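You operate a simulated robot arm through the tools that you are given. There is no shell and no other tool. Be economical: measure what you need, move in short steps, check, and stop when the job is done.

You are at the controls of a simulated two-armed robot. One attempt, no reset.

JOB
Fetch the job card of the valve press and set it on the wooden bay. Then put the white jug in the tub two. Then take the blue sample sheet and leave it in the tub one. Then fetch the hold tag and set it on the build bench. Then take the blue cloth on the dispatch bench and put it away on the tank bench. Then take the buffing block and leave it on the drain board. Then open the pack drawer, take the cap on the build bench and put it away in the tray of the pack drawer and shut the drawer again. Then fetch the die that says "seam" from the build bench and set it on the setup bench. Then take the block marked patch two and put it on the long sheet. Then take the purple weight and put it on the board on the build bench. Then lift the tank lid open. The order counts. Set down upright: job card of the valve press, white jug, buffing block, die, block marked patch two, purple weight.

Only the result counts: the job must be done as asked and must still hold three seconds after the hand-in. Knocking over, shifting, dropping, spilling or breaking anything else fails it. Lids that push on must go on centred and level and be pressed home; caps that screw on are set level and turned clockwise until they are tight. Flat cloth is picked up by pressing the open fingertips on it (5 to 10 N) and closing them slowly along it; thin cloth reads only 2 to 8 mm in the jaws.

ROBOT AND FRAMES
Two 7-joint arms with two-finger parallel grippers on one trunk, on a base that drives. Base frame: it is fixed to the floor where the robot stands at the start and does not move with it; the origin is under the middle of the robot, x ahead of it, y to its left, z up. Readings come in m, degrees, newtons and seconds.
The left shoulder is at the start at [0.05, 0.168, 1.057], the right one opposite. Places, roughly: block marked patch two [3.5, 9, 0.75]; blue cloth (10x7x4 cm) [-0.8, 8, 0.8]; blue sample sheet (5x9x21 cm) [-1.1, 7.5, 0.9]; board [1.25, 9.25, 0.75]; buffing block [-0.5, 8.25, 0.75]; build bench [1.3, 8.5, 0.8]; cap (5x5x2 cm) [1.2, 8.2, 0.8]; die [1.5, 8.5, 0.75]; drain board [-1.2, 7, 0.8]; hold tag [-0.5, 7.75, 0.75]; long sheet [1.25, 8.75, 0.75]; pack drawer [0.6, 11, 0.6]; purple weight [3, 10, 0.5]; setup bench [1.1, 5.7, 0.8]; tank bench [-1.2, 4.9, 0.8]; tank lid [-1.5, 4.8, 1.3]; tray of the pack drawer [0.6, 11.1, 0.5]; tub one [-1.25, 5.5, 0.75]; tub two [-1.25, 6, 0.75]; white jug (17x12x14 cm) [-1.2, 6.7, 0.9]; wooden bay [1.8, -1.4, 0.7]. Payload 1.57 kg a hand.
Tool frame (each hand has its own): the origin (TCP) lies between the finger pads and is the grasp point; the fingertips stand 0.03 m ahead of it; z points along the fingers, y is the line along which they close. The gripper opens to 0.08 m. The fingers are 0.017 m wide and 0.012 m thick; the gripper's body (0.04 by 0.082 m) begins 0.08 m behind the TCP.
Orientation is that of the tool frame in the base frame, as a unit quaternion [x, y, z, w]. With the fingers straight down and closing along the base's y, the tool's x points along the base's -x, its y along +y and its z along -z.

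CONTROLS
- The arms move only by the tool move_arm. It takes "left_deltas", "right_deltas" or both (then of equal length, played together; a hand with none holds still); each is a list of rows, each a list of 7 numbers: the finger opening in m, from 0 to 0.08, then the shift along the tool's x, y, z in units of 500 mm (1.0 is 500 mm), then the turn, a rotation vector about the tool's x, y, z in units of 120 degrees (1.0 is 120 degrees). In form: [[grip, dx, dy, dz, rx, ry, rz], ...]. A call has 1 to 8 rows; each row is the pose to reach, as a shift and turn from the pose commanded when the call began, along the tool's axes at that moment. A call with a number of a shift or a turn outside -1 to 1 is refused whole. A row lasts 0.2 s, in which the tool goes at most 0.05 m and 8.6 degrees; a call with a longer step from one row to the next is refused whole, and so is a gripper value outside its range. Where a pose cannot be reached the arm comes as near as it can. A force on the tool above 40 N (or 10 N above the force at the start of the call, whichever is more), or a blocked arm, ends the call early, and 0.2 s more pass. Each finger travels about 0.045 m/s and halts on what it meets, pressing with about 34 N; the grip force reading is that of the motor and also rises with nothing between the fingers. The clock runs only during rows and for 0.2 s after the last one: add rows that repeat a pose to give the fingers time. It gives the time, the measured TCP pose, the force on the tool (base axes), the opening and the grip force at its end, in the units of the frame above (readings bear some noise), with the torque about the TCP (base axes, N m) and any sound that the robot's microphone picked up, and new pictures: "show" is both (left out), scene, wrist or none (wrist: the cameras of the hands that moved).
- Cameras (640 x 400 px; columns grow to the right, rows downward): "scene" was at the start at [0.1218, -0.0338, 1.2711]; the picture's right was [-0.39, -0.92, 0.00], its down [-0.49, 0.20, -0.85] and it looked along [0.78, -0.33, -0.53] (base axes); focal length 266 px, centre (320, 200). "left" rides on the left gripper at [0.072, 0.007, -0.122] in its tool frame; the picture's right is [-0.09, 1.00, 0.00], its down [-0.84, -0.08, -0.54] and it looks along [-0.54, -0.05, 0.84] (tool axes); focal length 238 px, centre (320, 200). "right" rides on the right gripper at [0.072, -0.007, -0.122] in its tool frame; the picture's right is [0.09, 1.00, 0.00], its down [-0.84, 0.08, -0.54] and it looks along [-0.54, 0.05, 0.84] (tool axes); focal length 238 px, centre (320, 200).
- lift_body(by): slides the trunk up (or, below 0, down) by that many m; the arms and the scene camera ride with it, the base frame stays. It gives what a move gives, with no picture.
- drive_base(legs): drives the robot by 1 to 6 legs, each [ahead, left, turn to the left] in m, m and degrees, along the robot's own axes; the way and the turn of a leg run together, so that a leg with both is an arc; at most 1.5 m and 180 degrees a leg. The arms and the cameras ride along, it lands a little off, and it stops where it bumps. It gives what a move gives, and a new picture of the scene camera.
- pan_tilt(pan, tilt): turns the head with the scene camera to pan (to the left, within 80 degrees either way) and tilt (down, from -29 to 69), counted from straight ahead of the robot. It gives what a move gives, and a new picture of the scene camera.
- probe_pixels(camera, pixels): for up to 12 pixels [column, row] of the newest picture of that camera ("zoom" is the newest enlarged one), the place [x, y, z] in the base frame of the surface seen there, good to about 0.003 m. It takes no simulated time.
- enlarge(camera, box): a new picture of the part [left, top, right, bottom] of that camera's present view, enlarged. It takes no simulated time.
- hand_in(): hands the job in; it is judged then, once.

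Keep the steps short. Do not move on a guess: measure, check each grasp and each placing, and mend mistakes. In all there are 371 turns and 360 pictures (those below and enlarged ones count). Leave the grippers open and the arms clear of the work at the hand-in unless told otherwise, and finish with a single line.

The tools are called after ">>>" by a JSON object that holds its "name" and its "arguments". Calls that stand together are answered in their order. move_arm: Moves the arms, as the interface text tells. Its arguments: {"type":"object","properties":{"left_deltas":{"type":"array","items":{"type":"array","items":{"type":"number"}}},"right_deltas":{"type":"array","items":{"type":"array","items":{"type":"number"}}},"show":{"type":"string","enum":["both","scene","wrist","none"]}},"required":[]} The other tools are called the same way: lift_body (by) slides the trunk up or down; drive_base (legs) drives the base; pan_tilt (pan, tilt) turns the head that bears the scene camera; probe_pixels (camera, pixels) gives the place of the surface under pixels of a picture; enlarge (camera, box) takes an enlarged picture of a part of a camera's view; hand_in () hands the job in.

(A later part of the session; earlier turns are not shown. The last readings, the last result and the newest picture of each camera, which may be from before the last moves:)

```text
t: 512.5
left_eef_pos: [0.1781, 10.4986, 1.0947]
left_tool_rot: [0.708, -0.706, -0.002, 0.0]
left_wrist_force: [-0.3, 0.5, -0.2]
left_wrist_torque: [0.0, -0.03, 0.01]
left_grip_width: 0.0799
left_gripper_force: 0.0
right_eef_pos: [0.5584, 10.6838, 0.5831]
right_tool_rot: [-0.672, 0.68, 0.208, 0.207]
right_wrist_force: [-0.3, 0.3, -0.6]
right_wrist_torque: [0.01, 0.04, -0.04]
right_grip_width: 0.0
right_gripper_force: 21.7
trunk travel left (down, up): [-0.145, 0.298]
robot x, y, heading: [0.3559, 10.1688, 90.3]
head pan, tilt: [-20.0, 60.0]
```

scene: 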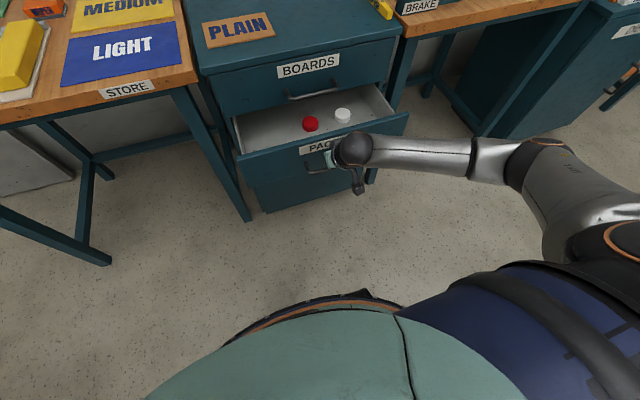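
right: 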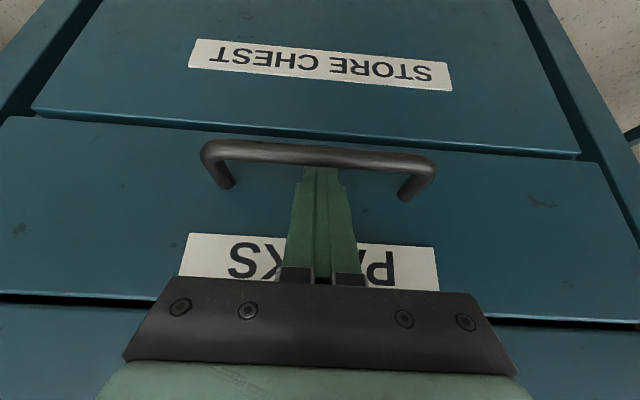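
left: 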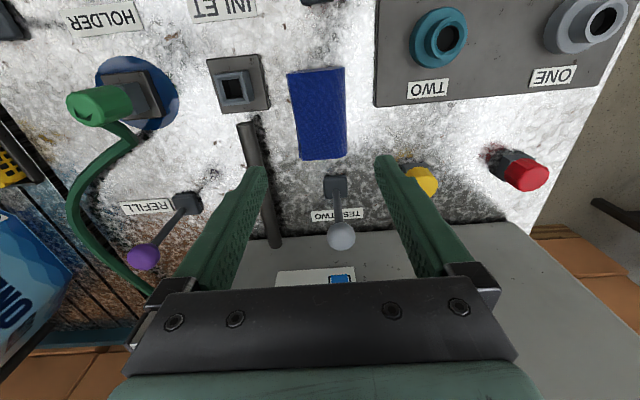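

It opens; caps lie inside. I pull a bit further.

>>> {"name": "drive_base", "arguments": {"legs": [[-0.1, 0, 0]]}}

>>> {"name": "enlarge", "arguments": {"camera": "scene", "box": [220, 40, 440, 220]}}

>>> {"name": "probe_pixels", "arguments": {"camera": "scene", "pixels": [[290, 118], [330, 125], [310, 122], [270, 150], [360, 130], [240, 160], [400, 130], [300, 150]]}}

```text
t: 513.7
left_eef_pos: [0.1798, 10.3993, 1.0949]
left_tool_rot: [0.709, -0.706, -0.002, -0.001]
left_wrist_force: [-0.2, 1.0, -0.8]
left_wrist_torque: [-0.02, -0.03, 0.0]
left_grip_width: 0.0801
left_gripper_force: 0.1
right_eef_pos: [0.5584, 10.5854, 0.5832]
right_tool_rot: [-0.673, 0.679, 0.208, 0.206]
right_wrist_force: [-0.7, 0.7, -0.1]
right_wrist_torque: [0.0, -0.01, -0.01]
right_grip_width: 0.0
right_gripper_force: 21.4
trunk travel left (down, up): [-0.145, 0.298]
robot x, y, heading: [0.3544, 10.0665, 90.6]
head pan, tilt: [-20.0, 60.0]
```

scene: 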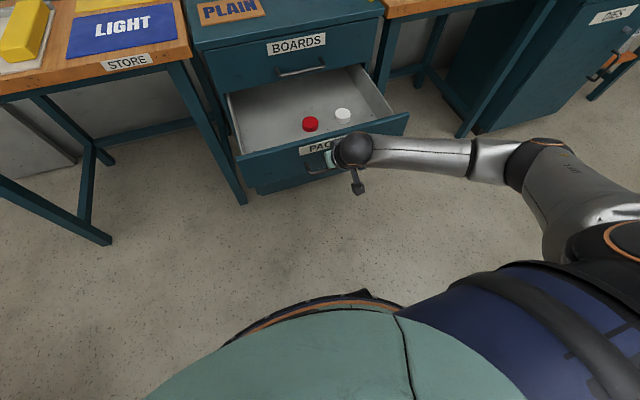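

```text
2.22 times, centred on (330, 130) of scene
```

zoom: 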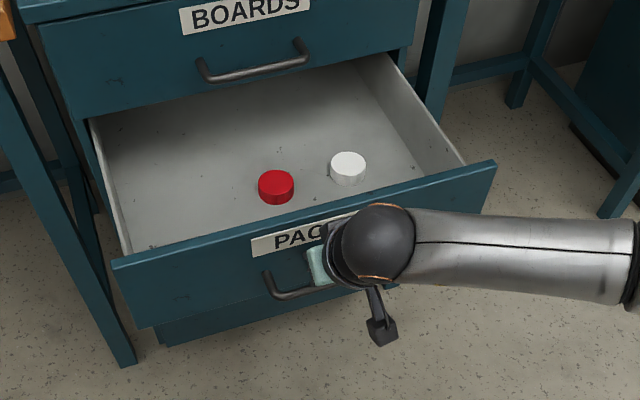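

```text
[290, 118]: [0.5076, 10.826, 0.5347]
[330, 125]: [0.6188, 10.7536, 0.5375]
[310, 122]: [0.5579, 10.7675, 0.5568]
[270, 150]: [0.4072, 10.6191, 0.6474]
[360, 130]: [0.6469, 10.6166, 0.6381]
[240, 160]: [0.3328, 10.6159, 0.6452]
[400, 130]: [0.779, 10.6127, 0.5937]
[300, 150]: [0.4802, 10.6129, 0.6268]
```

The drawer is open by about 0.25 m, with its tray floor at z 0.535. I unhook the fingers along their axis.

>>> {"name": "move_arm", "arguments": {"right_deltas": [[0, -0.008, 0, 0, 0, 0, 0], [0, -0.008, 0, -0.06, 0, 0, 0], [0, -0.008, 0, -0.12, 0, 0, 0], [0, 0.0, 0, -0.18, 0, 0, 0], [0, 0.02, 0, -0.24, 0, 0, 0], [0, 0.02, 0, -0.32, 0, 0, 0]], "show": "scene"}}

```text
t: 515.1
left_eef_pos: [0.1793, 10.3978, 1.0951]
left_tool_rot: [0.709, -0.705, -0.002, 0.0]
left_wrist_force: [-1.1, 0.3, -0.5]
left_wrist_torque: [0.02, 0.01, 0.02]
left_grip_width: 0.0802
left_gripper_force: 0.0
right_eef_pos: [0.5593, 10.487, 0.7117]
right_tool_rot: [-0.673, 0.68, 0.207, 0.205]
right_wrist_force: [0.3, 0.4, -0.5]
right_wrist_torque: [-0.02, -0.02, -0.01]
right_grip_width: 0.0
right_gripper_force: 21.3
trunk travel left (down, up): [-0.145, 0.298]
robot x, y, heading: [0.3529, 10.0648, 90.2]
head pan, tilt: [-20.0, 60.0]
```

scene: 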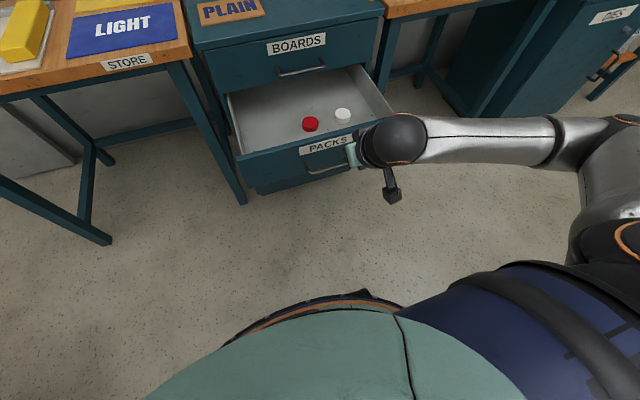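

>>> {"name": "lift_body", "arguments": {"by": 0.34}}

>>> {"name": "move_arm", "arguments": {"right_deltas": [[0.04, 0, 0, 0, 0, 0.06, 0], [0.08, 0, 0, 0, 0, 0.12, 0], [0.08, 0, 0, 0, 0, 0.18, 0], [0.08, 0, 0, 0, 0, 0.24, 0], [0.08, 0, 0, 0, 0, 0.283, 0]], "show": "none"}}

>>> {"name": "drive_base", "arguments": {"legs": [[-1.5, 0, 0], [-0.55, 0, 0], [0, 0, -90], [0.3, 0, 0]]}}

>>> {"name": "pan_tilt", "arguments": {"pan": 12, "tilt": 50}}

```text
t: 518.0
left_eef_pos: [0.1783, 10.3998, 1.392]
left_tool_rot: [0.709, -0.706, -0.001, -0.001]
left_wrist_force: [0.2, 0.4, -0.3]
left_wrist_torque: [0.02, -0.01, 0.0]
left_grip_width: 0.0801
left_gripper_force: 0.0
right_eef_pos: [0.56, 10.4883, 1.008]
right_tool_rot: [-0.673, 0.68, 0.207, 0.205]
right_wrist_force: [0.4, -0.3, 0.2]
right_wrist_torque: [-0.01, 0.04, -0.02]
right_grip_width: 0.0
right_gripper_force: 21.5
right hand out of reach, approached as far as the arm can: row 1
trunk travel left (down, up): [-0.443, 0.0]
robot x, y, heading: [0.3537, 10.0699, 90.4]
head pan, tilt: [-20.0, 60.0]
```

```text
t: 519.2
left_eef_pos: [0.1774, 10.3986, 1.3916]
left_tool_rot: [0.709, -0.705, -0.002, 0.0]
left_wrist_force: [0.2, 0.1, -0.2]
left_wrist_torque: [0.02, -0.01, 0.0]
left_grip_width: 0.0802
left_gripper_force: 0.1
right_eef_pos: [0.5595, 10.4872, 1.0082]
right_tool_rot: [-0.704, 0.71, 0.001, -0.003]
right_wrist_force: [0.1, 0.2, 0.6]
right_wrist_torque: [0.02, -0.02, -0.02]
right_grip_width: 0.0802
right_gripper_force: 0.2
trunk travel left (down, up): [-0.443, 0.0]
robot x, y, heading: [0.3528, 10.0684, 90.4]
head pan, tilt: [-20.0, 60.0]
```

```text
t: 534.9
left_eef_pos: [1.0138, 8.1979, 1.3922]
left_tool_rot: [-0.007, 1.0, 0.001, 0.001]
left_wrist_force: [-0.5, 1.3, -0.8]
left_wrist_torque: [-0.01, 0.0, -0.01]
left_grip_width: 0.0798
left_gripper_force: 0.1
right_eef_pos: [1.1057, 7.8183, 1.0084]
right_tool_rot: [-0.002, 1.0, 0.003, 0.0]
right_wrist_force: [0.2, 1.2, -0.9]
right_wrist_torque: [0.0, 0.01, -0.01]
right_grip_width: 0.0798
right_gripper_force: 0.0
trunk travel left (down, up): [-0.443, 0.0]
robot x, y, heading: [0.6871, 8.0146, 0.9]
head pan, tilt: [-20.0, 60.0]
```

scene: 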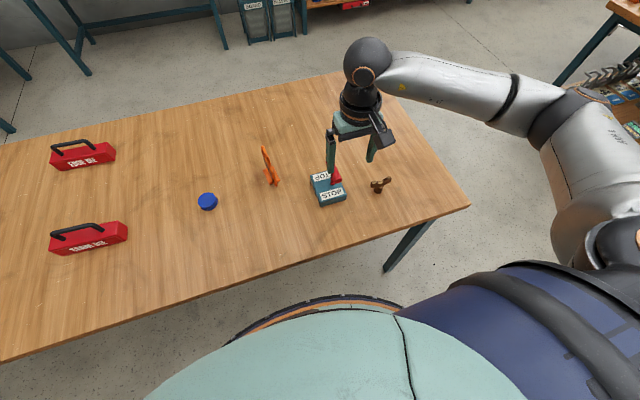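

```text
t: 535.9
left_eef_pos: [1.0125, 8.1976, 1.3926]
left_tool_rot: [-0.007, 1.0, 0.002, 0.001]
left_wrist_force: [0.0, -0.7, -0.3]
left_wrist_torque: [0.0, 0.04, -0.02]
left_grip_width: 0.0801
left_gripper_force: 0.0
right_eef_pos: [1.1056, 7.8184, 1.0082]
right_tool_rot: [-0.002, 1.0, 0.003, 0.0]
right_wrist_force: [0.6, -0.3, 0.2]
right_wrist_torque: [-0.01, 0.01, 0.03]
right_grip_width: 0.0802
right_gripper_force: 0.1
trunk travel left (down, up): [-0.443, 0.0]
robot x, y, heading: [0.6837, 8.0178, 1.0]
head pan, tilt: [12.0, 50.0]
```

scene: 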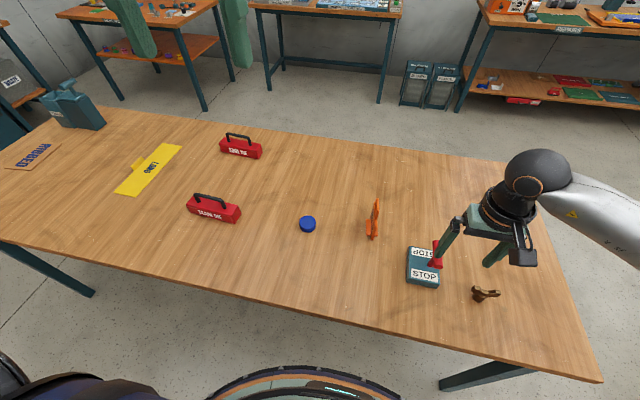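

>>> {"name": "probe_pixels", "arguments": {"camera": "scene", "pixels": [[308, 219], [308, 229], [300, 222], [315, 222], [308, 223]]}}

>>> {"name": "move_arm", "arguments": {"left_deltas": [[0.08, -0.08, 0, 0.04, 0, 0, 0], [0.08, -0.16, 0, 0.08, 0, 0, 0], [0.08, -0.24, 0, 0.14, 0, 0, 0], [0.08, -0.32, 0, 0.19, 0, 0, 0], [0.08, -0.4, 0, 0.24, 0, 0, 0], [0.08, -0.45, 0, 0.31, 0, 0, 0], [0.08, -0.45, -0.02, 0.4, 0, 0, 0], [0.08, -0.45, -0.03, 0.49, 0, 0, 0]], "show": "none"}}

```text
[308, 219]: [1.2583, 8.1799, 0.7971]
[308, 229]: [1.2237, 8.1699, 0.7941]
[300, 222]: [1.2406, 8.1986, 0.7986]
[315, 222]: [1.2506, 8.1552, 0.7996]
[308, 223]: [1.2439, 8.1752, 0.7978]
```

```text
t: 537.7
left_eef_pos: [1.2397, 8.1863, 1.1467]
left_tool_rot: [-0.009, 1.0, 0.0, 0.002]
left_wrist_force: [0.5, -0.1, -0.3]
left_wrist_torque: [-0.02, 0.07, -0.01]
left_grip_width: 0.0798
left_gripper_force: 0.0
right_eef_pos: [1.1055, 7.8175, 1.0083]
right_tool_rot: [-0.002, 1.0, 0.002, 0.0]
right_wrist_force: [0.4, 0.5, -0.3]
right_wrist_torque: [0.01, -0.03, 0.03]
right_grip_width: 0.08
right_gripper_force: 0.1
trunk travel left (down, up): [-0.443, 0.0]
robot x, y, heading: [0.6837, 8.0158, 1.0]
head pan, tilt: [12.0, 50.0]
```

>>> {"name": "move_arm", "arguments": {"left_deltas": [[0.08, -0.006, -0.016, 0.09, 0, 0, 0], [0.08, -0.006, -0.016, 0.18, 0, 0, 0], [0.08, -0.006, -0.016, 0.27, 0, 0, 0], [0.08, -0.006, -0.016, 0.36, 0, 0, 0], [0.08, -0.006, -0.016, 0.45, 0, 0, 0], [0.08, -0.006, -0.016, 0.45, 0, 0, 0]], "show": "wrist"}}

>>> {"name": "probe_pixels", "arguments": {"camera": "left", "pixels": [[320, 130], [300, 130], [340, 130], [320, 110], [320, 150]]}}

```text
t: 539.1
left_eef_pos: [1.2413, 8.1792, 0.9231]
left_tool_rot: [-0.007, 1.0, 0.001, 0.002]
left_wrist_force: [-0.2, -0.8, -0.7]
left_wrist_torque: [0.0, 0.01, -0.02]
left_grip_width: 0.0801
left_gripper_force: 0.1
right_eef_pos: [1.1047, 7.8189, 1.0076]
right_tool_rot: [-0.002, 1.0, 0.003, 0.0]
right_wrist_force: [0.5, -0.6, 0.6]
right_wrist_torque: [0.01, 0.03, -0.03]
right_grip_width: 0.0803
right_gripper_force: 0.0
trunk travel left (down, up): [-0.443, 0.0]
robot x, y, heading: [0.6866, 8.0144, 1.0]
head pan, tilt: [12.0, 50.0]
```

left: 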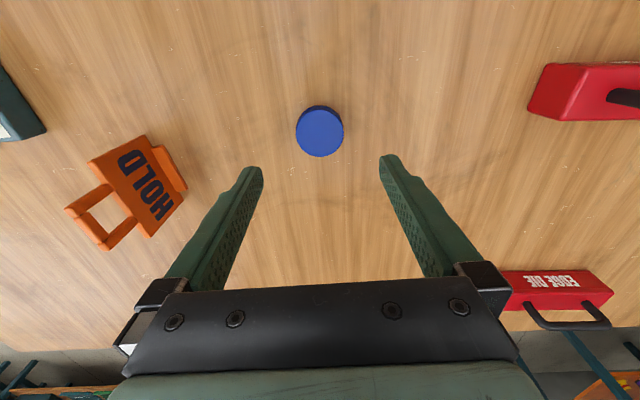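

```text
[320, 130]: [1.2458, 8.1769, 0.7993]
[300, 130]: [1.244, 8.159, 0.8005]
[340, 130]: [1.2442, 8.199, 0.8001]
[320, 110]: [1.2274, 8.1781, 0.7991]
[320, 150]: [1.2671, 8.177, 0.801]
```

>>> {"name": "move_arm", "arguments": {"left_deltas": [[0.08, -0.01, 0, 0.08, 0, 0, 0], [0.08, -0.01, 0, 0.16, 0, 0, 0], [0.08, -0.01, 0, 0.217, 0, 0, 0], [0.06, -0.01, 0, 0.217, 0, 0, 0], [0.04, -0.01, 0, 0.217, 0, 0, 0], [0.02, -0.01, 0, 0.217, 0, 0, 0], [0.02, -0.01, 0, 0.217, 0, 0, 0], [0.02, -0.01, 0, 0.217, 0, 0, 0]], "show": "wrist"}}

```text
t: 540.9
left_eef_pos: [1.2472, 8.1791, 0.8141]
left_tool_rot: [-0.008, 1.0, 0.0, 0.002]
left_wrist_force: [0.1, -0.1, -0.4]
left_wrist_torque: [-0.01, 0.03, -0.01]
left_grip_width: 0.0462
left_gripper_force: 33.7
right_eef_pos: [1.1058, 7.818, 1.0084]
right_tool_rot: [-0.002, 1.0, 0.003, 0.001]
right_wrist_force: [-1.1, -0.1, 0.2]
right_wrist_torque: [0.0, -0.01, 0.02]
right_grip_width: 0.0799
right_gripper_force: 0.1
trunk travel left (down, up): [-0.443, 0.0]
robot x, y, heading: [0.684, 8.0174, 1.0]
head pan, tilt: [12.0, 50.0]
```

left: 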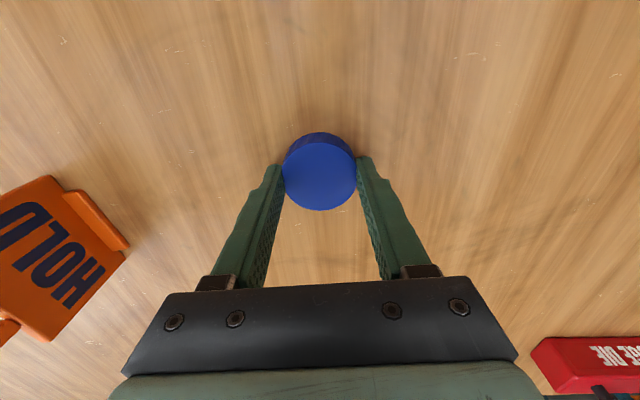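

Cap held at 46 mm. I lift it and drive back to the open drawer.

>>> {"name": "move_arm", "arguments": {"left_deltas": [[0.02, 0, 0, -0.05, 0, 0, 0], [0.02, 0, 0, -0.14, 0, 0, 0], [0.02, 0, 0, -0.23, 0, 0, 0], [0.02, 0.02, 0, -0.32, 0, 0, 0], [0.02, 0.06, 0, -0.41, 0, 0, 0], [0.02, 0.1, 0, -0.49, 0, 0, 0]], "show": "none"}}

>>> {"name": "drive_base", "arguments": {"legs": [[-0.35, 0, 0], [0, 0, 89], [1.5, 0, 0], [0.5, 0, 0], [0, -0.27, 0]]}}

>>> {"name": "pan_tilt", "arguments": {"pan": 5, "tilt": 50}}

```text
t: 542.3
left_eef_pos: [1.1965, 8.1782, 1.0591]
left_tool_rot: [-0.008, 1.0, 0.003, 0.0]
left_wrist_force: [-1.2, -0.6, 0.1]
left_wrist_torque: [0.0, 0.0, 0.02]
left_grip_width: 0.046
left_gripper_force: 34.0
right_eef_pos: [1.1046, 7.8176, 1.0086]
right_tool_rot: [-0.001, 1.0, 0.002, 0.0]
right_wrist_force: [0.3, 0.2, 0.6]
right_wrist_torque: [0.0, -0.01, 0.01]
right_grip_width: 0.0797
right_gripper_force: 0.1
trunk travel left (down, up): [-0.443, 0.0]
robot x, y, heading: [0.6859, 8.0184, 0.9]
head pan, tilt: [12.0, 50.0]
```

```text
t: 559.4
left_eef_pos: [0.5006, 10.5197, 1.0594]
left_tool_rot: [-0.699, 0.716, 0.002, 0.0]
left_wrist_force: [0.4, 0.2, -0.4]
left_wrist_torque: [0.01, 0.03, 0.02]
left_grip_width: 0.0461
left_gripper_force: 33.9
right_eef_pos: [0.8581, 10.4144, 1.0078]
right_tool_rot: [-0.695, 0.719, 0.003, -0.002]
right_wrist_force: [-0.4, 0.8, 0.2]
right_wrist_torque: [0.03, 0.0, -0.02]
right_grip_width: 0.0803
right_gripper_force: 0.1
trunk travel left (down, up): [-0.443, 0.0]
robot x, y, heading: [0.6377, 10.0035, 88.8]
head pan, tilt: [12.0, 50.0]
```

scene: 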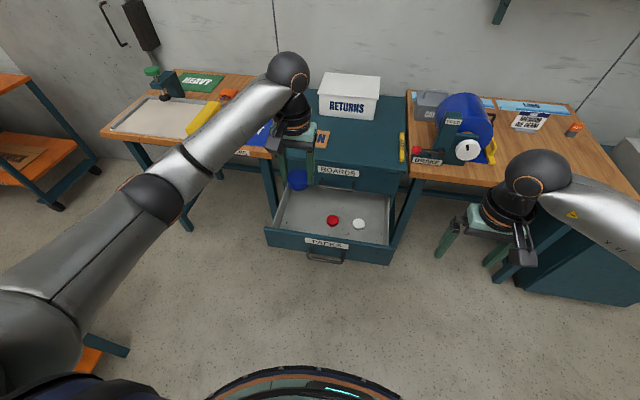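

```text
t: 560.1
left_eef_pos: [0.5007, 10.5204, 1.0586]
left_tool_rot: [-0.698, 0.716, 0.001, 0.0]
left_wrist_force: [-1.3, 0.2, -0.2]
left_wrist_torque: [-0.02, -0.01, -0.02]
left_grip_width: 0.0459
left_gripper_force: 33.6
right_eef_pos: [0.8577, 10.4147, 1.0084]
right_tool_rot: [-0.695, 0.719, 0.002, -0.001]
right_wrist_force: [0.2, 0.3, 0.3]
right_wrist_torque: [0.0, -0.01, 0.0]
right_grip_width: 0.0798
right_gripper_force: 0.1
trunk travel left (down, up): [-0.443, 0.0]
robot x, y, heading: [0.6386, 10.0047, 88.7]
head pan, tilt: [5.0, 50.0]
```

scene: 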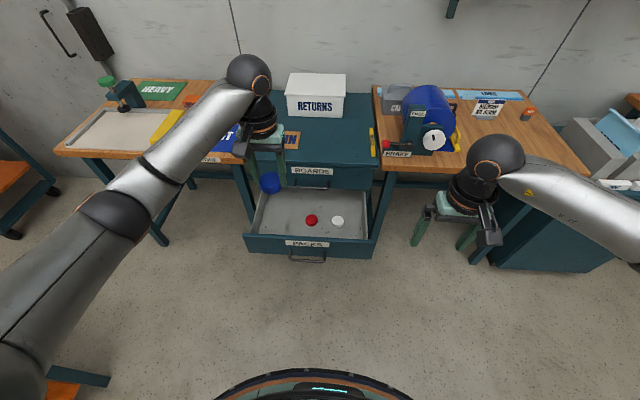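

>>> {"name": "drive_base", "arguments": {"legs": [[0.21, 0, 1.2]]}}

>>> {"name": "move_arm", "arguments": {"left_deltas": [[0.02, 0, 0.05, 0, 0, 0, 0], [0.02, 0, 0.1, 0, 0, 0, 0]], "show": "none"}}

>>> {"name": "lift_body", "arguments": {"by": -0.3}}

>>> {"name": "pan_tilt", "arguments": {"pan": 10, "tilt": 55}}

```text
t: 561.7
left_eef_pos: [0.4911, 10.7268, 1.0584]
left_tool_rot: [-0.706, 0.708, 0.001, 0.0]
left_wrist_force: [-0.9, 0.1, -0.2]
left_wrist_torque: [0.03, -0.01, 0.04]
left_grip_width: 0.046
left_gripper_force: 34.4
right_eef_pos: [0.8503, 10.6296, 1.0082]
right_tool_rot: [-0.702, 0.712, 0.002, -0.001]
right_wrist_force: [-0.4, -0.5, -0.3]
right_wrist_torque: [0.0, -0.04, 0.01]
right_grip_width: 0.0803
right_gripper_force: 0.0
trunk travel left (down, up): [-0.443, 0.0]
robot x, y, heading: [0.6433, 10.2112, 90.1]
head pan, tilt: [5.0, 50.0]
```

scene: 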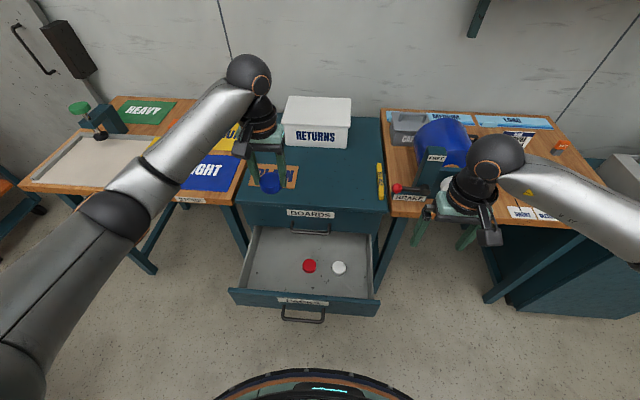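

```text
t: 562.3
left_eef_pos: [0.4406, 10.7255, 1.0592]
left_tool_rot: [0.707, -0.707, -0.002, 0.0]
left_wrist_force: [0.6, 0.7, -0.1]
left_wrist_torque: [0.0, 0.02, 0.01]
left_grip_width: 0.0458
left_gripper_force: 33.5
right_eef_pos: [0.8502, 10.6281, 1.008]
right_tool_rot: [-0.702, 0.712, 0.001, -0.002]
right_wrist_force: [0.5, -0.5, 0.1]
right_wrist_torque: [-0.02, 0.01, 0.0]
right_grip_width: 0.0803
right_gripper_force: 0.1
trunk travel left (down, up): [-0.443, 0.0]
robot x, y, heading: [0.6437, 10.2107, 90.0]
head pan, tilt: [5.0, 50.0]
```

```text
t: 565.3
left_eef_pos: [0.442, 10.7261, 0.7595]
left_tool_rot: [-0.707, 0.707, 0.002, 0.001]
left_wrist_force: [0.5, 0.9, -0.8]
left_wrist_torque: [0.0, 0.02, 0.02]
left_grip_width: 0.0459
left_gripper_force: 33.9
right_eef_pos: [0.8503, 10.6281, 0.7082]
right_tool_rot: [-0.702, 0.712, 0.002, -0.003]
right_wrist_force: [-0.7, 0.3, 0.4]
right_wrist_torque: [0.01, -0.02, 0.01]
right_grip_width: 0.0801
right_gripper_force: 0.0
trunk travel left (down, up): [-0.143, 0.3]
robot x, y, heading: [0.643, 10.2083, 90.1]
head pan, tilt: [5.0, 50.0]
```

```text
t: 566.0
left_eef_pos: [0.4422, 10.7266, 0.7585]
left_tool_rot: [-0.706, 0.708, 0.001, 0.0]
left_wrist_force: [1.4, 0.5, -0.3]
left_wrist_torque: [-0.02, -0.03, 0.03]
left_grip_width: 0.0464
left_gripper_force: 33.9
right_eef_pos: [0.8502, 10.6292, 0.7086]
right_tool_rot: [-0.702, 0.712, 0.001, -0.002]
right_wrist_force: [0.3, -0.2, -0.2]
right_wrist_torque: [0.0, -0.05, 0.01]
right_grip_width: 0.08
right_gripper_force: 0.0
trunk travel left (down, up): [-0.143, 0.3]
robot x, y, heading: [0.6468, 10.2085, 89.8]
head pan, tilt: [10.0, 55.0]
```

scene: 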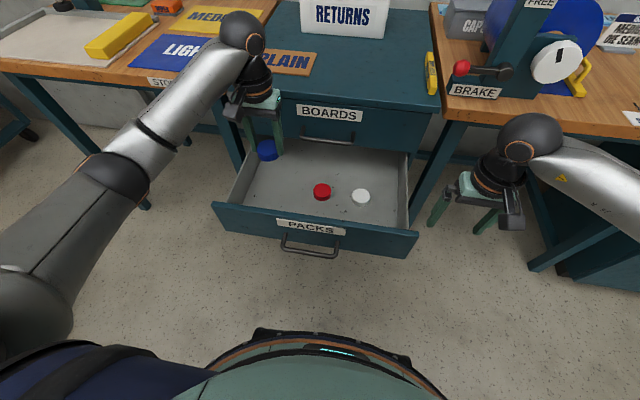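

>>> {"name": "move_arm", "arguments": {"left_deltas": [[0.02, 0, 0, 0.08, 0, 0, 0], [0.02, 0, 0, 0.17, 0, 0, 0], [0.02, 0, 0, 0.26, 0, 0, 0], [0.02, 0, 0, 0.33, 0, 0, 0], [0.02, 0, 0, 0.352, 0, 0, 0], [0.02, 0, 0, 0.364, 0, 0, 0]], "show": "both"}}

```text
t: 567.4
left_eef_pos: [0.4421, 10.7273, 0.5771]
left_tool_rot: [-0.706, 0.708, 0.002, 0.0]
left_wrist_force: [0.5, -0.1, 0.3]
left_wrist_torque: [0.03, -0.01, -0.03]
left_grip_width: 0.0459
left_gripper_force: 33.5
right_eef_pos: [0.8488, 10.6285, 0.7086]
right_tool_rot: [-0.702, 0.712, 0.002, -0.001]
right_wrist_force: [0.5, -0.5, -0.4]
right_wrist_torque: [0.02, -0.01, -0.01]
right_grip_width: 0.08
right_gripper_force: 0.0
trunk travel left (down, up): [-0.143, 0.3]
robot x, y, heading: [0.6462, 10.2032, 89.8]
head pan, tilt: [10.0, 55.0]
```

scene: 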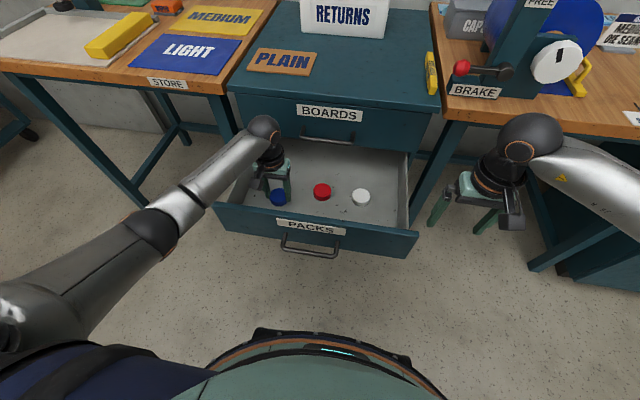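
left: 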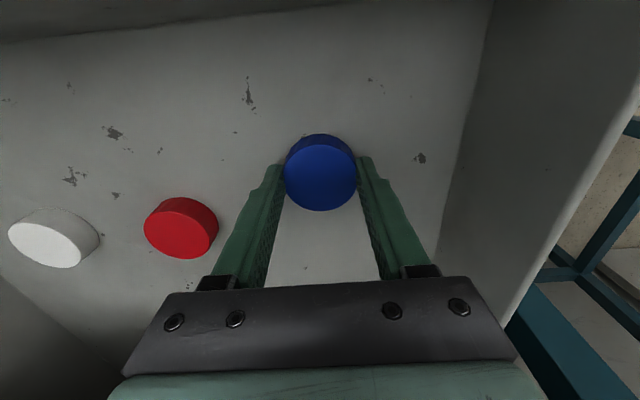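

>>> {"name": "move_arm", "arguments": {"left_deltas": [[0.02, 0, 0, 0.007, 0, 0, 0], [0.02, 0, 0, 0.013, 0, 0, 0], [0.02, 0, 0, 0.017, 0, 0, 0]], "show": "none"}}

```text
t: 568.2
left_eef_pos: [0.442, 10.729, 0.571]
left_tool_rot: [-0.706, 0.708, 0.004, 0.003]
left_wrist_force: [-0.4, 1.1, 18.6]
left_wrist_torque: [-0.05, 0.01, -0.04]
left_grip_width: 0.0465
left_gripper_force: 34.2
right_eef_pos: [0.8517, 10.6274, 0.7092]
right_tool_rot: [-0.702, 0.712, 0.004, -0.002]
right_wrist_force: [-0.3, 0.4, 0.1]
right_wrist_torque: [-0.01, -0.01, 0.0]
right_grip_width: 0.0799
right_gripper_force: 0.0
trunk travel left (down, up): [-0.143, 0.3]
robot x, y, heading: [0.6427, 10.209, 90.0]
head pan, tilt: [10.0, 55.0]
```

Resting on the tray. I open and rise clear.

>>> {"name": "move_arm", "arguments": {"left_deltas": [[0.048, 0, 0, 0.01, 0, 0, 0], [0.058, 0, 0, 0.01, 0, 0, 0], [0.064, 0, 0, 0.01, 0, 0, 0], [0.064, 0, 0, -0.07, 0, 0, 0], [0.064, 0, 0, -0.16, 0, 0, 0], [0.064, 0, 0, -0.25, 0, 0, 0], [0.064, 0.02, 0, -0.34, 0, 0, 0], [0.064, 0.06, 0, -0.42, 0, 0, 0]], "show": "scene"}}

```text
t: 570.0
left_eef_pos: [0.441, 10.6961, 0.7786]
left_tool_rot: [0.707, -0.707, 0.0, 0.0]
left_wrist_force: [0.0, -0.1, -0.4]
left_wrist_torque: [0.01, 0.02, -0.01]
left_grip_width: 0.0636
left_gripper_force: 0.1
right_eef_pos: [0.8498, 10.6294, 0.7089]
right_tool_rot: [-0.702, 0.712, 0.001, -0.002]
right_wrist_force: [-0.2, 0.5, 0.7]
right_wrist_torque: [0.0, -0.02, 0.02]
right_grip_width: 0.0798
right_gripper_force: 0.0
trunk travel left (down, up): [-0.143, 0.3]
robot x, y, heading: [0.6425, 10.2118, 90.2]
head pan, tilt: [10.0, 55.0]
```

scene: 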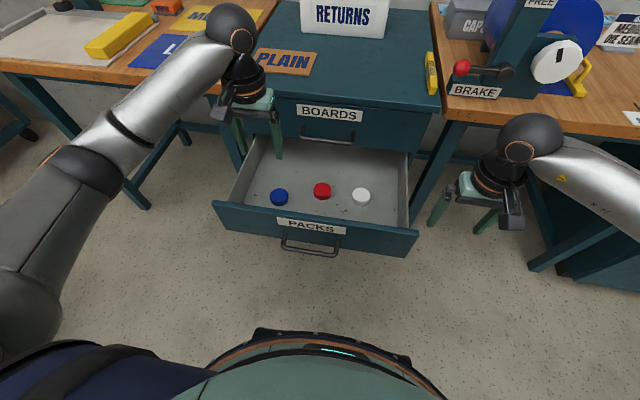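

Cap lies in the tray. I back off and pitch the left hand forward with closed fingers, ready to push the drawer's face.

>>> {"name": "drive_base", "arguments": {"legs": [[-0.24, 0, 0]]}}

>>> {"name": "move_arm", "arguments": {"left_deltas": [[0.03, 0, 0, 0.05, 0, -0.05, 0], [0.0, 0, 0, 0.1, 0, -0.1, 0], [0.0, 0, 0, 0.15, 0, -0.15, 0], [0.0, 0, 0, 0.2, 0, -0.2, 0], [0.0, 0, 0, 0.26, 0, -0.25, 0], [0.0, 0, 0, 0.32, 0, -0.25, 0], [0.0, 0, 0, 0.34, 0, -0.25, 0]], "show": "none"}}

>>> {"name": "pan_tilt", "arguments": {"pan": 5, "tilt": 55}}

```text
t: 571.8
left_eef_pos: [0.4408, 10.4589, 0.7786]
left_tool_rot: [-0.706, 0.708, 0.001, 0.0]
left_wrist_force: [0.4, 0.4, -0.1]
left_wrist_torque: [-0.01, 0.04, -0.05]
left_grip_width: 0.0641
left_gripper_force: 0.0
right_eef_pos: [0.8496, 10.3902, 0.7066]
right_tool_rot: [-0.702, 0.712, 0.002, -0.002]
right_wrist_force: [-0.3, -0.4, 0.5]
right_wrist_torque: [0.03, 0.01, 0.0]
right_grip_width: 0.0796
right_gripper_force: 0.1
trunk travel left (down, up): [-0.143, 0.3]
robot x, y, heading: [0.6466, 9.9705, 90.1]
head pan, tilt: [10.0, 55.0]
```

scene: 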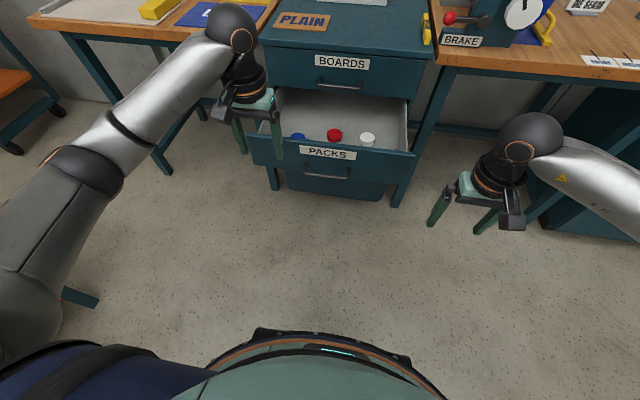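

```text
t: 573.4
left_eef_pos: [0.4399, 10.4588, 0.6087]
left_tool_rot: [0.683, -0.683, -0.185, -0.183]
left_wrist_force: [-0.3, 0.0, -0.3]
left_wrist_torque: [0.0, -0.01, -0.01]
left_grip_width: 0.0
left_gripper_force: 21.2
right_eef_pos: [0.8508, 10.3909, 0.7086]
right_tool_rot: [-0.702, 0.712, 0.002, -0.003]
right_wrist_force: [-0.2, 0.5, 0.2]
right_wrist_torque: [-0.02, -0.01, 0.02]
right_grip_width: 0.0803
right_gripper_force: 0.1
trunk travel left (down, up): [-0.143, 0.3]
robot x, y, heading: [0.644, 9.9722, 90.0]
head pan, tilt: [10.0, 55.0]
```

```text
t: 574.0
left_eef_pos: [0.4401, 10.4576, 0.6089]
left_tool_rot: [-0.682, 0.683, 0.184, 0.184]
left_wrist_force: [0.3, 0.0, -0.2]
left_wrist_torque: [0.0, -0.03, -0.04]
left_grip_width: 0.0
left_gripper_force: 21.1
right_eef_pos: [0.8507, 10.391, 0.7087]
right_tool_rot: [-0.702, 0.712, 0.002, -0.002]
right_wrist_force: [0.2, 0.3, 0.6]
right_wrist_torque: [-0.02, -0.02, -0.01]
right_grip_width: 0.0801
right_gripper_force: 0.1
trunk travel left (down, up): [-0.143, 0.3]
robot x, y, heading: [0.6434, 9.9731, 90.0]
head pan, tilt: [5.0, 55.0]
```

scene: 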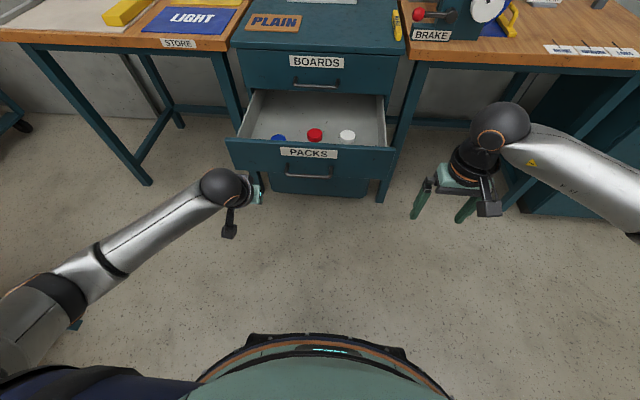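

>>> {"name": "move_arm", "arguments": {"right_deltas": [[0.08, 0.03, 0, -0.08, 0, 0, 0], [0.08, 0.06, 0, -0.16, 0, 0, 0], [0.08, 0.09, 0, -0.25, 0, 0, 0], [0.08, 0.12, 0, -0.34, 0, 0, 0], [0.08, 0.15, 0, -0.43, 0, 0, 0]], "show": "none"}}

>>> {"name": "drive_base", "arguments": {"legs": [[0.375, 0, 0]]}}

```text
t: 575.2
left_eef_pos: [0.4406, 10.4574, 0.6092]
left_tool_rot: [-0.683, 0.683, 0.184, 0.182]
left_wrist_force: [0.1, -0.5, 0.5]
left_wrist_torque: [-0.01, 0.0, -0.02]
left_grip_width: 0.0
left_gripper_force: 21.3
right_eef_pos: [0.8508, 10.3149, 0.9229]
right_tool_rot: [-0.702, 0.712, 0.002, -0.002]
right_wrist_force: [-0.3, -0.3, -0.2]
right_wrist_torque: [0.0, 0.01, 0.0]
right_grip_width: 0.0797
right_gripper_force: 0.1
trunk travel left (down, up): [-0.143, 0.3]
robot x, y, heading: [0.6425, 9.9725, 89.9]
head pan, tilt: [5.0, 55.0]
```

```text
t: 577.6
left_eef_pos: [0.4388, 10.8312, 0.6088]
left_tool_rot: [-0.682, 0.683, 0.184, 0.185]
left_wrist_force: [0.0, 0.1, 0.0]
left_wrist_torque: [0.04, 0.01, 0.01]
left_grip_width: 0.0001
left_gripper_force: 21.1
right_eef_pos: [0.8504, 10.6869, 0.9232]
right_tool_rot: [-0.702, 0.713, 0.002, -0.001]
right_wrist_force: [0.4, -0.4, -0.4]
right_wrist_torque: [0.01, -0.01, -0.04]
right_grip_width: 0.0798
right_gripper_force: 0.0
trunk travel left (down, up): [-0.143, 0.3]
robot x, y, heading: [0.643, 10.3448, 89.9]
head pan, tilt: [5.0, 55.0]
```

scene: 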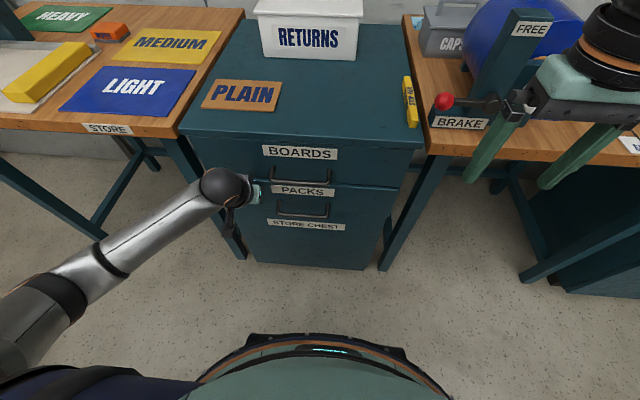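

>>> {"name": "enlarge", "arguments": {"camera": "scene", "box": [180, 120, 430, 270]}}

>>> {"name": "probe_pixels", "arguments": {"camera": "scene", "pixels": [[360, 170], [360, 200], [350, 205], [300, 240], [275, 172], [340, 220]]}}

```text
2.56 times, centred on (305, 195) of scene
```

zoom: 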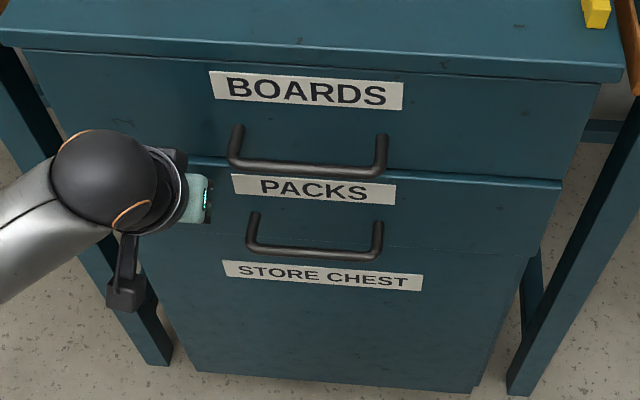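

```text
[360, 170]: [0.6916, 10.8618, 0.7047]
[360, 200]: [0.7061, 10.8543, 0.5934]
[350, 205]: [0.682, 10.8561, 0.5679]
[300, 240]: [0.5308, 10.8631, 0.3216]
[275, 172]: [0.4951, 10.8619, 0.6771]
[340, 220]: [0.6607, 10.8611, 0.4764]
```

About 7 mm remain. I push it home with the arm.

>>> {"name": "move_arm", "arguments": {"left_deltas": [[0, -0.009, 0, 0.005, 0, 0, 0], [0, -0.016, 0, 0.009, 0, 0, 0], [0, -0.021, 0, 0.012, 0, 0, 0], [0, -0.024, 0, 0.014, 0, 0, 0]], "show": "none"}}

>>> {"name": "enlarge", "arguments": {"camera": "scene", "box": [180, 120, 430, 270]}}

>>> {"name": "probe_pixels", "arguments": {"camera": "zoom", "pixels": [[480, 150], [480, 210], [430, 215], [480, 190], [400, 230], [520, 300]]}}

```text
t: 578.6
left_eef_pos: [0.4397, 10.8393, 0.6087]
left_tool_rot: [-0.683, 0.684, 0.182, 0.181]
left_wrist_force: [-2.1, -37.7, 12.3]
left_wrist_torque: [-0.59, -0.19, 0.08]
left_grip_width: 0.0002
left_gripper_force: 20.9
right_eef_pos: [0.8506, 10.6859, 0.9251]
right_tool_rot: [-0.702, 0.712, 0.003, 0.0]
right_wrist_force: [0.1, 0.1, -0.4]
right_wrist_torque: [0.0, 0.02, -0.01]
right_grip_width: 0.08
right_gripper_force: 0.0
trunk travel left (down, up): [-0.143, 0.3]
robot x, y, heading: [0.6443, 10.345, 89.9]
head pan, tilt: [5.0, 55.0]
```

```text
2.56 times, centred on (305, 195) of scene
```

zoom: 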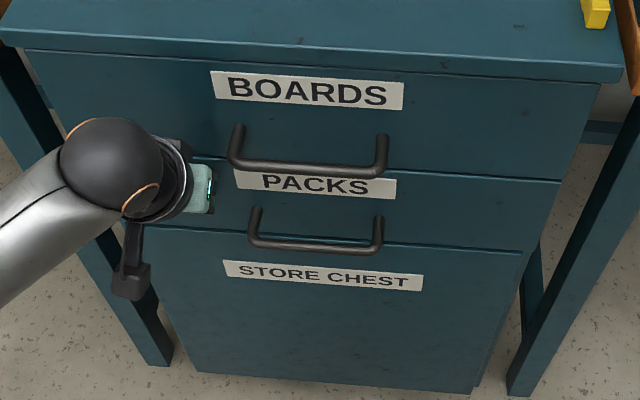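

```text
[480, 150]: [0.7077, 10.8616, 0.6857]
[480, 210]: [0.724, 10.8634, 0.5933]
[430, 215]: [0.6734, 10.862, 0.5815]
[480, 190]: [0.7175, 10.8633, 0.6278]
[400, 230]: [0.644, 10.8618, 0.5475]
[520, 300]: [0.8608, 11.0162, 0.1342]
```

Drawer shut flush. I back off, restore the left hand and raise the trunk.

>>> {"name": "drive_base", "arguments": {"legs": [[-0.3, 0, 0]]}}

>>> {"name": "lift_body", "arguments": {"by": 0.29}}

>>> {"name": "move_arm", "arguments": {"left_deltas": [[0.03, 0, 0, -0.04, 0, 0.05, 0], [0.06, 0, 0, -0.08, 0, 0.1, 0], [0.08, 0, 0, -0.12, 0, 0.15, 0], [0.08, 0, 0, -0.18, 0, 0.2, 0], [0.08, 0, 0, -0.24, 0, 0.25, 0], [0.08, 0, 0, -0.32, 0, 0.25, 0], [0.08, 0, 0, -0.4, 0, 0.25, 0]], "show": "none"}}

>>> {"name": "drive_base", "arguments": {"legs": [[-0.3, 0, 0], [0, 0.35, 0], [-1.4, 0, 0], [0, 0, -90]]}}

>>> {"name": "pan_tilt", "arguments": {"pan": 0, "tilt": 42}}

```text
t: 580.6
left_eef_pos: [0.4402, 10.5447, 0.6081]
left_tool_rot: [-0.682, 0.684, 0.185, 0.184]
left_wrist_force: [0.6, 0.4, 0.1]
left_wrist_torque: [0.03, -0.03, 0.0]
left_grip_width: 0.0
left_gripper_force: 21.1
right_eef_pos: [0.8499, 10.3866, 0.9244]
right_tool_rot: [-0.702, 0.712, 0.002, -0.001]
right_wrist_force: [0.3, -0.6, 0.4]
right_wrist_torque: [-0.03, -0.02, 0.0]
right_grip_width: 0.08
right_gripper_force: 0.0
trunk travel left (down, up): [-0.143, 0.3]
robot x, y, heading: [0.6423, 10.0463, 89.7]
head pan, tilt: [5.0, 55.0]
```

scene: 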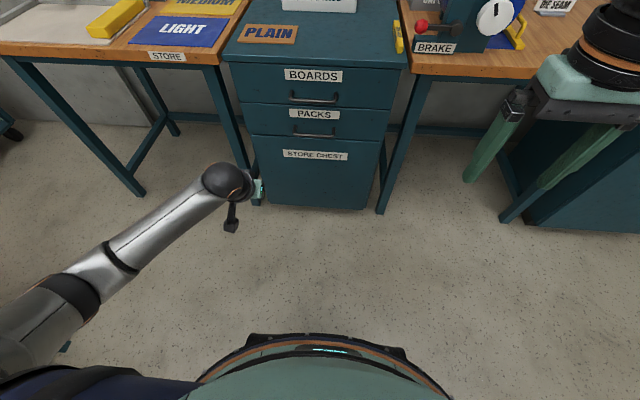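

```text
t: 583.6
left_eef_pos: [0.4402, 10.5464, 0.8991]
left_tool_rot: [-0.682, 0.684, 0.185, 0.184]
left_wrist_force: [-0.1, 0.1, 0.5]
left_wrist_torque: [0.01, 0.01, -0.01]
left_grip_width: 0.0
left_gripper_force: 21.2
right_eef_pos: [0.8502, 10.387, 1.2127]
right_tool_rot: [-0.701, 0.713, 0.002, -0.002]
right_wrist_force: [-0.5, 0.3, -0.2]
right_wrist_torque: [-0.02, 0.0, -0.01]
right_grip_width: 0.08
right_gripper_force: 0.0
trunk travel left (down, up): [-0.433, 0.01]
robot x, y, heading: [0.6442, 10.0462, 89.8]
head pan, tilt: [5.0, 55.0]
```

```text
t: 585.2
left_eef_pos: [0.4408, 10.4445, 1.073]
left_tool_rot: [-0.706, 0.709, 0.001, 0.0]
left_wrist_force: [0.0, 0.6, 0.8]
left_wrist_torque: [-0.03, -0.03, -0.02]
left_grip_width: 0.08
left_gripper_force: 0.0
right_eef_pos: [0.8505, 10.3863, 1.2125]
right_tool_rot: [-0.701, 0.713, 0.002, -0.003]
right_wrist_force: [0.8, -0.1, -0.2]
right_wrist_torque: [0.0, -0.03, -0.02]
right_grip_width: 0.0799
right_gripper_force: 0.0
trunk travel left (down, up): [-0.433, 0.01]
robot x, y, heading: [0.6421, 10.0437, 90.1]
head pan, tilt: [5.0, 55.0]
```

```text
t: 599.5
left_eef_pos: [0.7002, 8.554, 1.0725]
left_tool_rot: [-0.016, 1.0, 0.001, 0.002]
left_wrist_force: [0.8, -0.5, 0.8]
left_wrist_torque: [0.02, 0.0, -0.01]
left_grip_width: 0.0801
left_gripper_force: 0.1
right_eef_pos: [0.6574, 8.1429, 1.2122]
right_tool_rot: [-0.008, 1.0, 0.002, 0.0]
right_wrist_force: [0.8, 0.0, 0.1]
right_wrist_torque: [-0.02, -0.03, 0.0]
right_grip_width: 0.08
right_gripper_force: 0.0
trunk travel left (down, up): [-0.433, 0.01]
robot x, y, heading: [0.3103, 8.3401, 1.9]
head pan, tilt: [5.0, 55.0]
```

scene: 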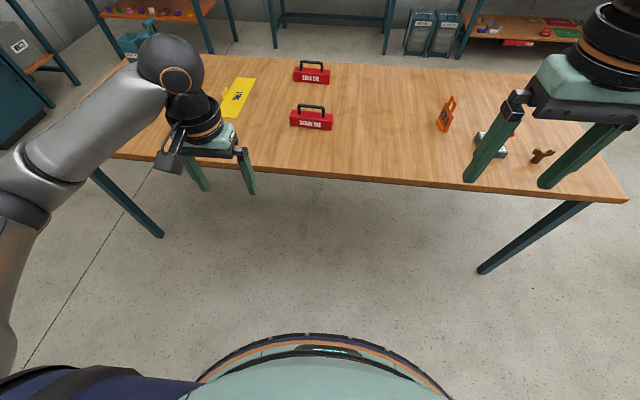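

```text
t: 600.2
left_eef_pos: [0.701, 8.5552, 1.073]
left_tool_rot: [-0.016, 1.0, 0.0, 0.002]
left_wrist_force: [-0.5, -0.1, -0.5]
left_wrist_torque: [0.0, -0.02, 0.02]
left_grip_width: 0.0801
left_gripper_force: 0.0
right_eef_pos: [0.6567, 8.1419, 1.2142]
right_tool_rot: [-0.009, 1.0, 0.002, -0.001]
right_wrist_force: [1.2, 0.2, 0.9]
right_wrist_torque: [0.01, -0.03, -0.03]
right_grip_width: 0.0798
right_gripper_force: 0.1
trunk travel left (down, up): [-0.433, 0.01]
robot x, y, heading: [0.3075, 8.3388, 1.9]
head pan, tilt: [0.0, 42.0]
```

scene: 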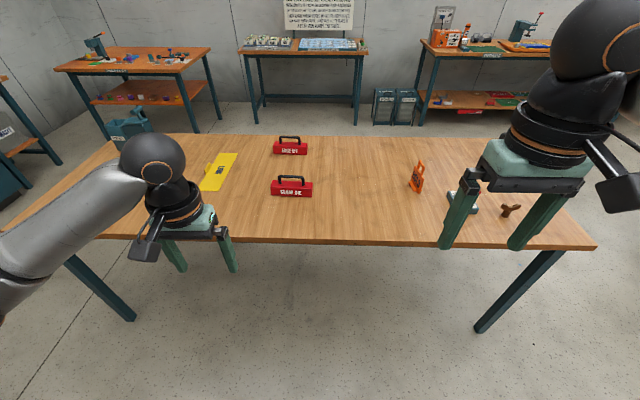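

>>> {"name": "enlarge", "arguments": {"camera": "scene", "box": [255, 165, 335, 205]}}

>>> {"name": "probe_pixels", "arguments": {"camera": "zoom", "pixels": [[135, 170], [455, 175], [200, 100], [390, 100], [290, 95], [290, 150], [290, 240], [140, 235], [455, 240], [300, 140]]}}

```text
8.00 times, centred on (295, 185) of scene
```

zoom: 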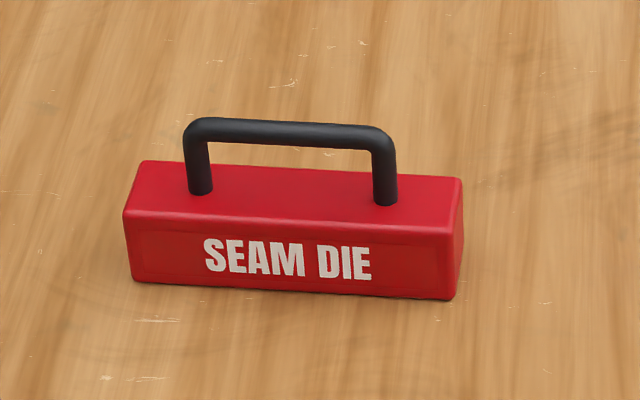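

```text
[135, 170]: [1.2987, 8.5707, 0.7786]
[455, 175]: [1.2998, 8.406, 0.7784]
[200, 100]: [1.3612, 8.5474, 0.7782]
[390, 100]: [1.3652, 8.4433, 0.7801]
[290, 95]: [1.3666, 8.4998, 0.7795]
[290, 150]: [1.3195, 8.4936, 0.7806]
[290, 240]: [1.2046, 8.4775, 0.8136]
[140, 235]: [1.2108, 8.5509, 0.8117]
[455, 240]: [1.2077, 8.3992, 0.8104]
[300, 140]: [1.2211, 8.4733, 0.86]
```

The handle bar runs along y, so I need closing along x. I drive in and turn the left hand by -90°.

>>> {"name": "drive_base", "arguments": {"legs": [[0.4, -0.03, -1.9]]}}

>>> {"name": "move_arm", "arguments": {"left_deltas": [[0.08, -0.02, 0, 0, 0, 0, -0.07], [0.08, -0.05, 0, 0, 0, 0, -0.14], [0.08, -0.08, 0, 0, 0, 0, -0.21], [0.08, -0.11, 0, 0, 0, 0, -0.28], [0.08, -0.14, 0, 0, 0, 0, -0.35], [0.08, -0.17, 0, 0, 0, 0, -0.42], [0.08, -0.2, 0, 0, 0, 0, -0.49], [0.08, -0.22, 0, 0, 0, 0, -0.56]], "show": "none"}}

>>> {"name": "move_arm", "arguments": {"left_deltas": [[0.08, 0, 0, 0, 0, 0, -0.06], [0.08, 0, 0, 0, 0, 0, -0.12], [0.08, 0, 0, 0, 0, 0, -0.18]], "show": "both"}}

```text
t: 602.7
left_eef_pos: [1.1048, 8.5198, 1.0738]
left_tool_rot: [0.0, 1.0, 0.001, 0.002]
left_wrist_force: [0.3, 0.2, -0.7]
left_wrist_torque: [-0.02, -0.02, 0.0]
left_grip_width: 0.0797
left_gripper_force: 0.1
right_eef_pos: [1.0487, 8.1086, 1.214]
right_tool_rot: [0.006, 1.0, 0.003, 0.0]
right_wrist_force: [-0.5, 0.1, 0.4]
right_wrist_torque: [-0.01, 0.02, -0.02]
right_grip_width: 0.08
right_gripper_force: 0.0
trunk travel left (down, up): [-0.433, 0.01]
robot x, y, heading: [0.7075, 8.3164, 0.1]
head pan, tilt: [0.0, 42.0]
```

scene: 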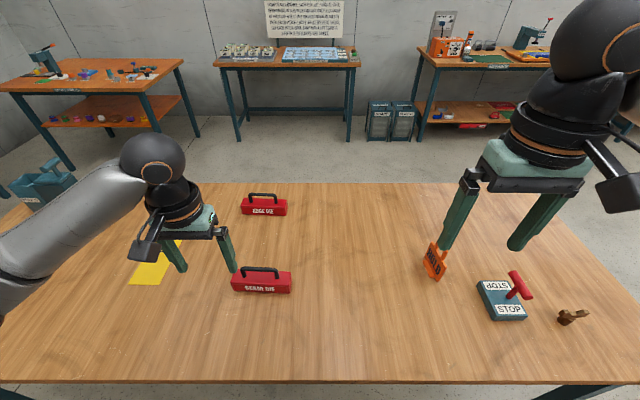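

```text
t: 604.5
left_eef_pos: [1.2167, 8.5197, 1.0734]
left_tool_rot: [-0.555, 0.832, 0.0, 0.002]
left_wrist_force: [0.1, 0.8, -0.8]
left_wrist_torque: [0.04, 0.03, 0.01]
left_grip_width: 0.0799
left_gripper_force: 0.1
right_eef_pos: [1.0492, 8.1091, 1.2138]
right_tool_rot: [0.006, 1.0, 0.003, -0.001]
right_wrist_force: [0.0, 0.7, -0.1]
right_wrist_torque: [0.02, 0.0, -0.02]
right_grip_width: 0.0801
right_gripper_force: 0.0
trunk travel left (down, up): [-0.433, 0.01]
robot x, y, heading: [0.7073, 8.3165, 0.3]
head pan, tilt: [0.0, 42.0]
```

```text
t: 605.3
left_eef_pos: [1.215, 8.5178, 1.0728]
left_tool_rot: [-0.701, 0.713, 0.0, 0.003]
left_wrist_force: [-0.4, -0.6, 0.1]
left_wrist_torque: [0.01, -0.02, 0.0]
left_grip_width: 0.0802
left_gripper_force: 0.0
right_eef_pos: [1.0495, 8.1094, 1.2124]
right_tool_rot: [0.006, 1.0, 0.002, 0.001]
right_wrist_force: [-0.2, 0.1, -0.5]
right_wrist_torque: [0.04, 0.02, -0.02]
right_grip_width: 0.0801
right_gripper_force: 0.1
trunk travel left (down, up): [-0.433, 0.01]
robot x, y, heading: [0.7037, 8.317, 0.3]
head pan, tilt: [0.0, 42.0]
```

scene: 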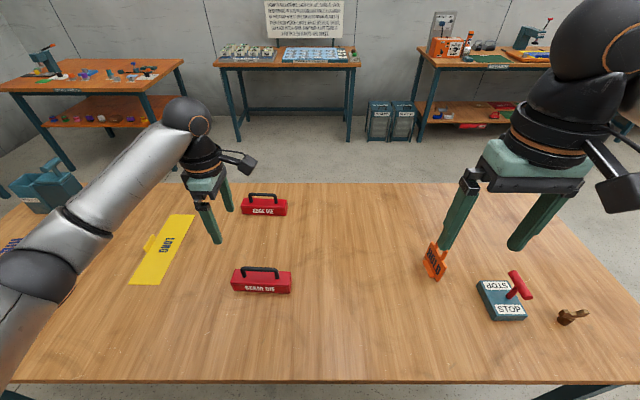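
left: 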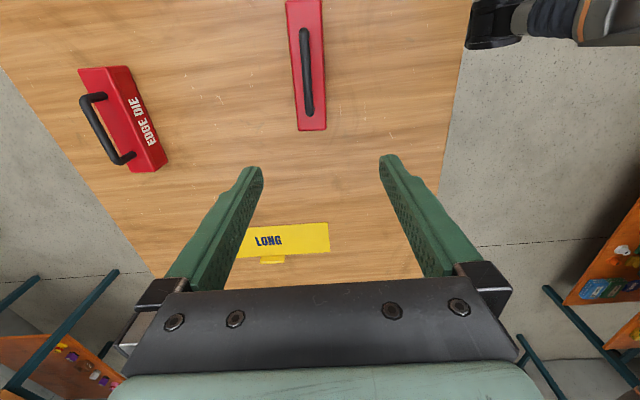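

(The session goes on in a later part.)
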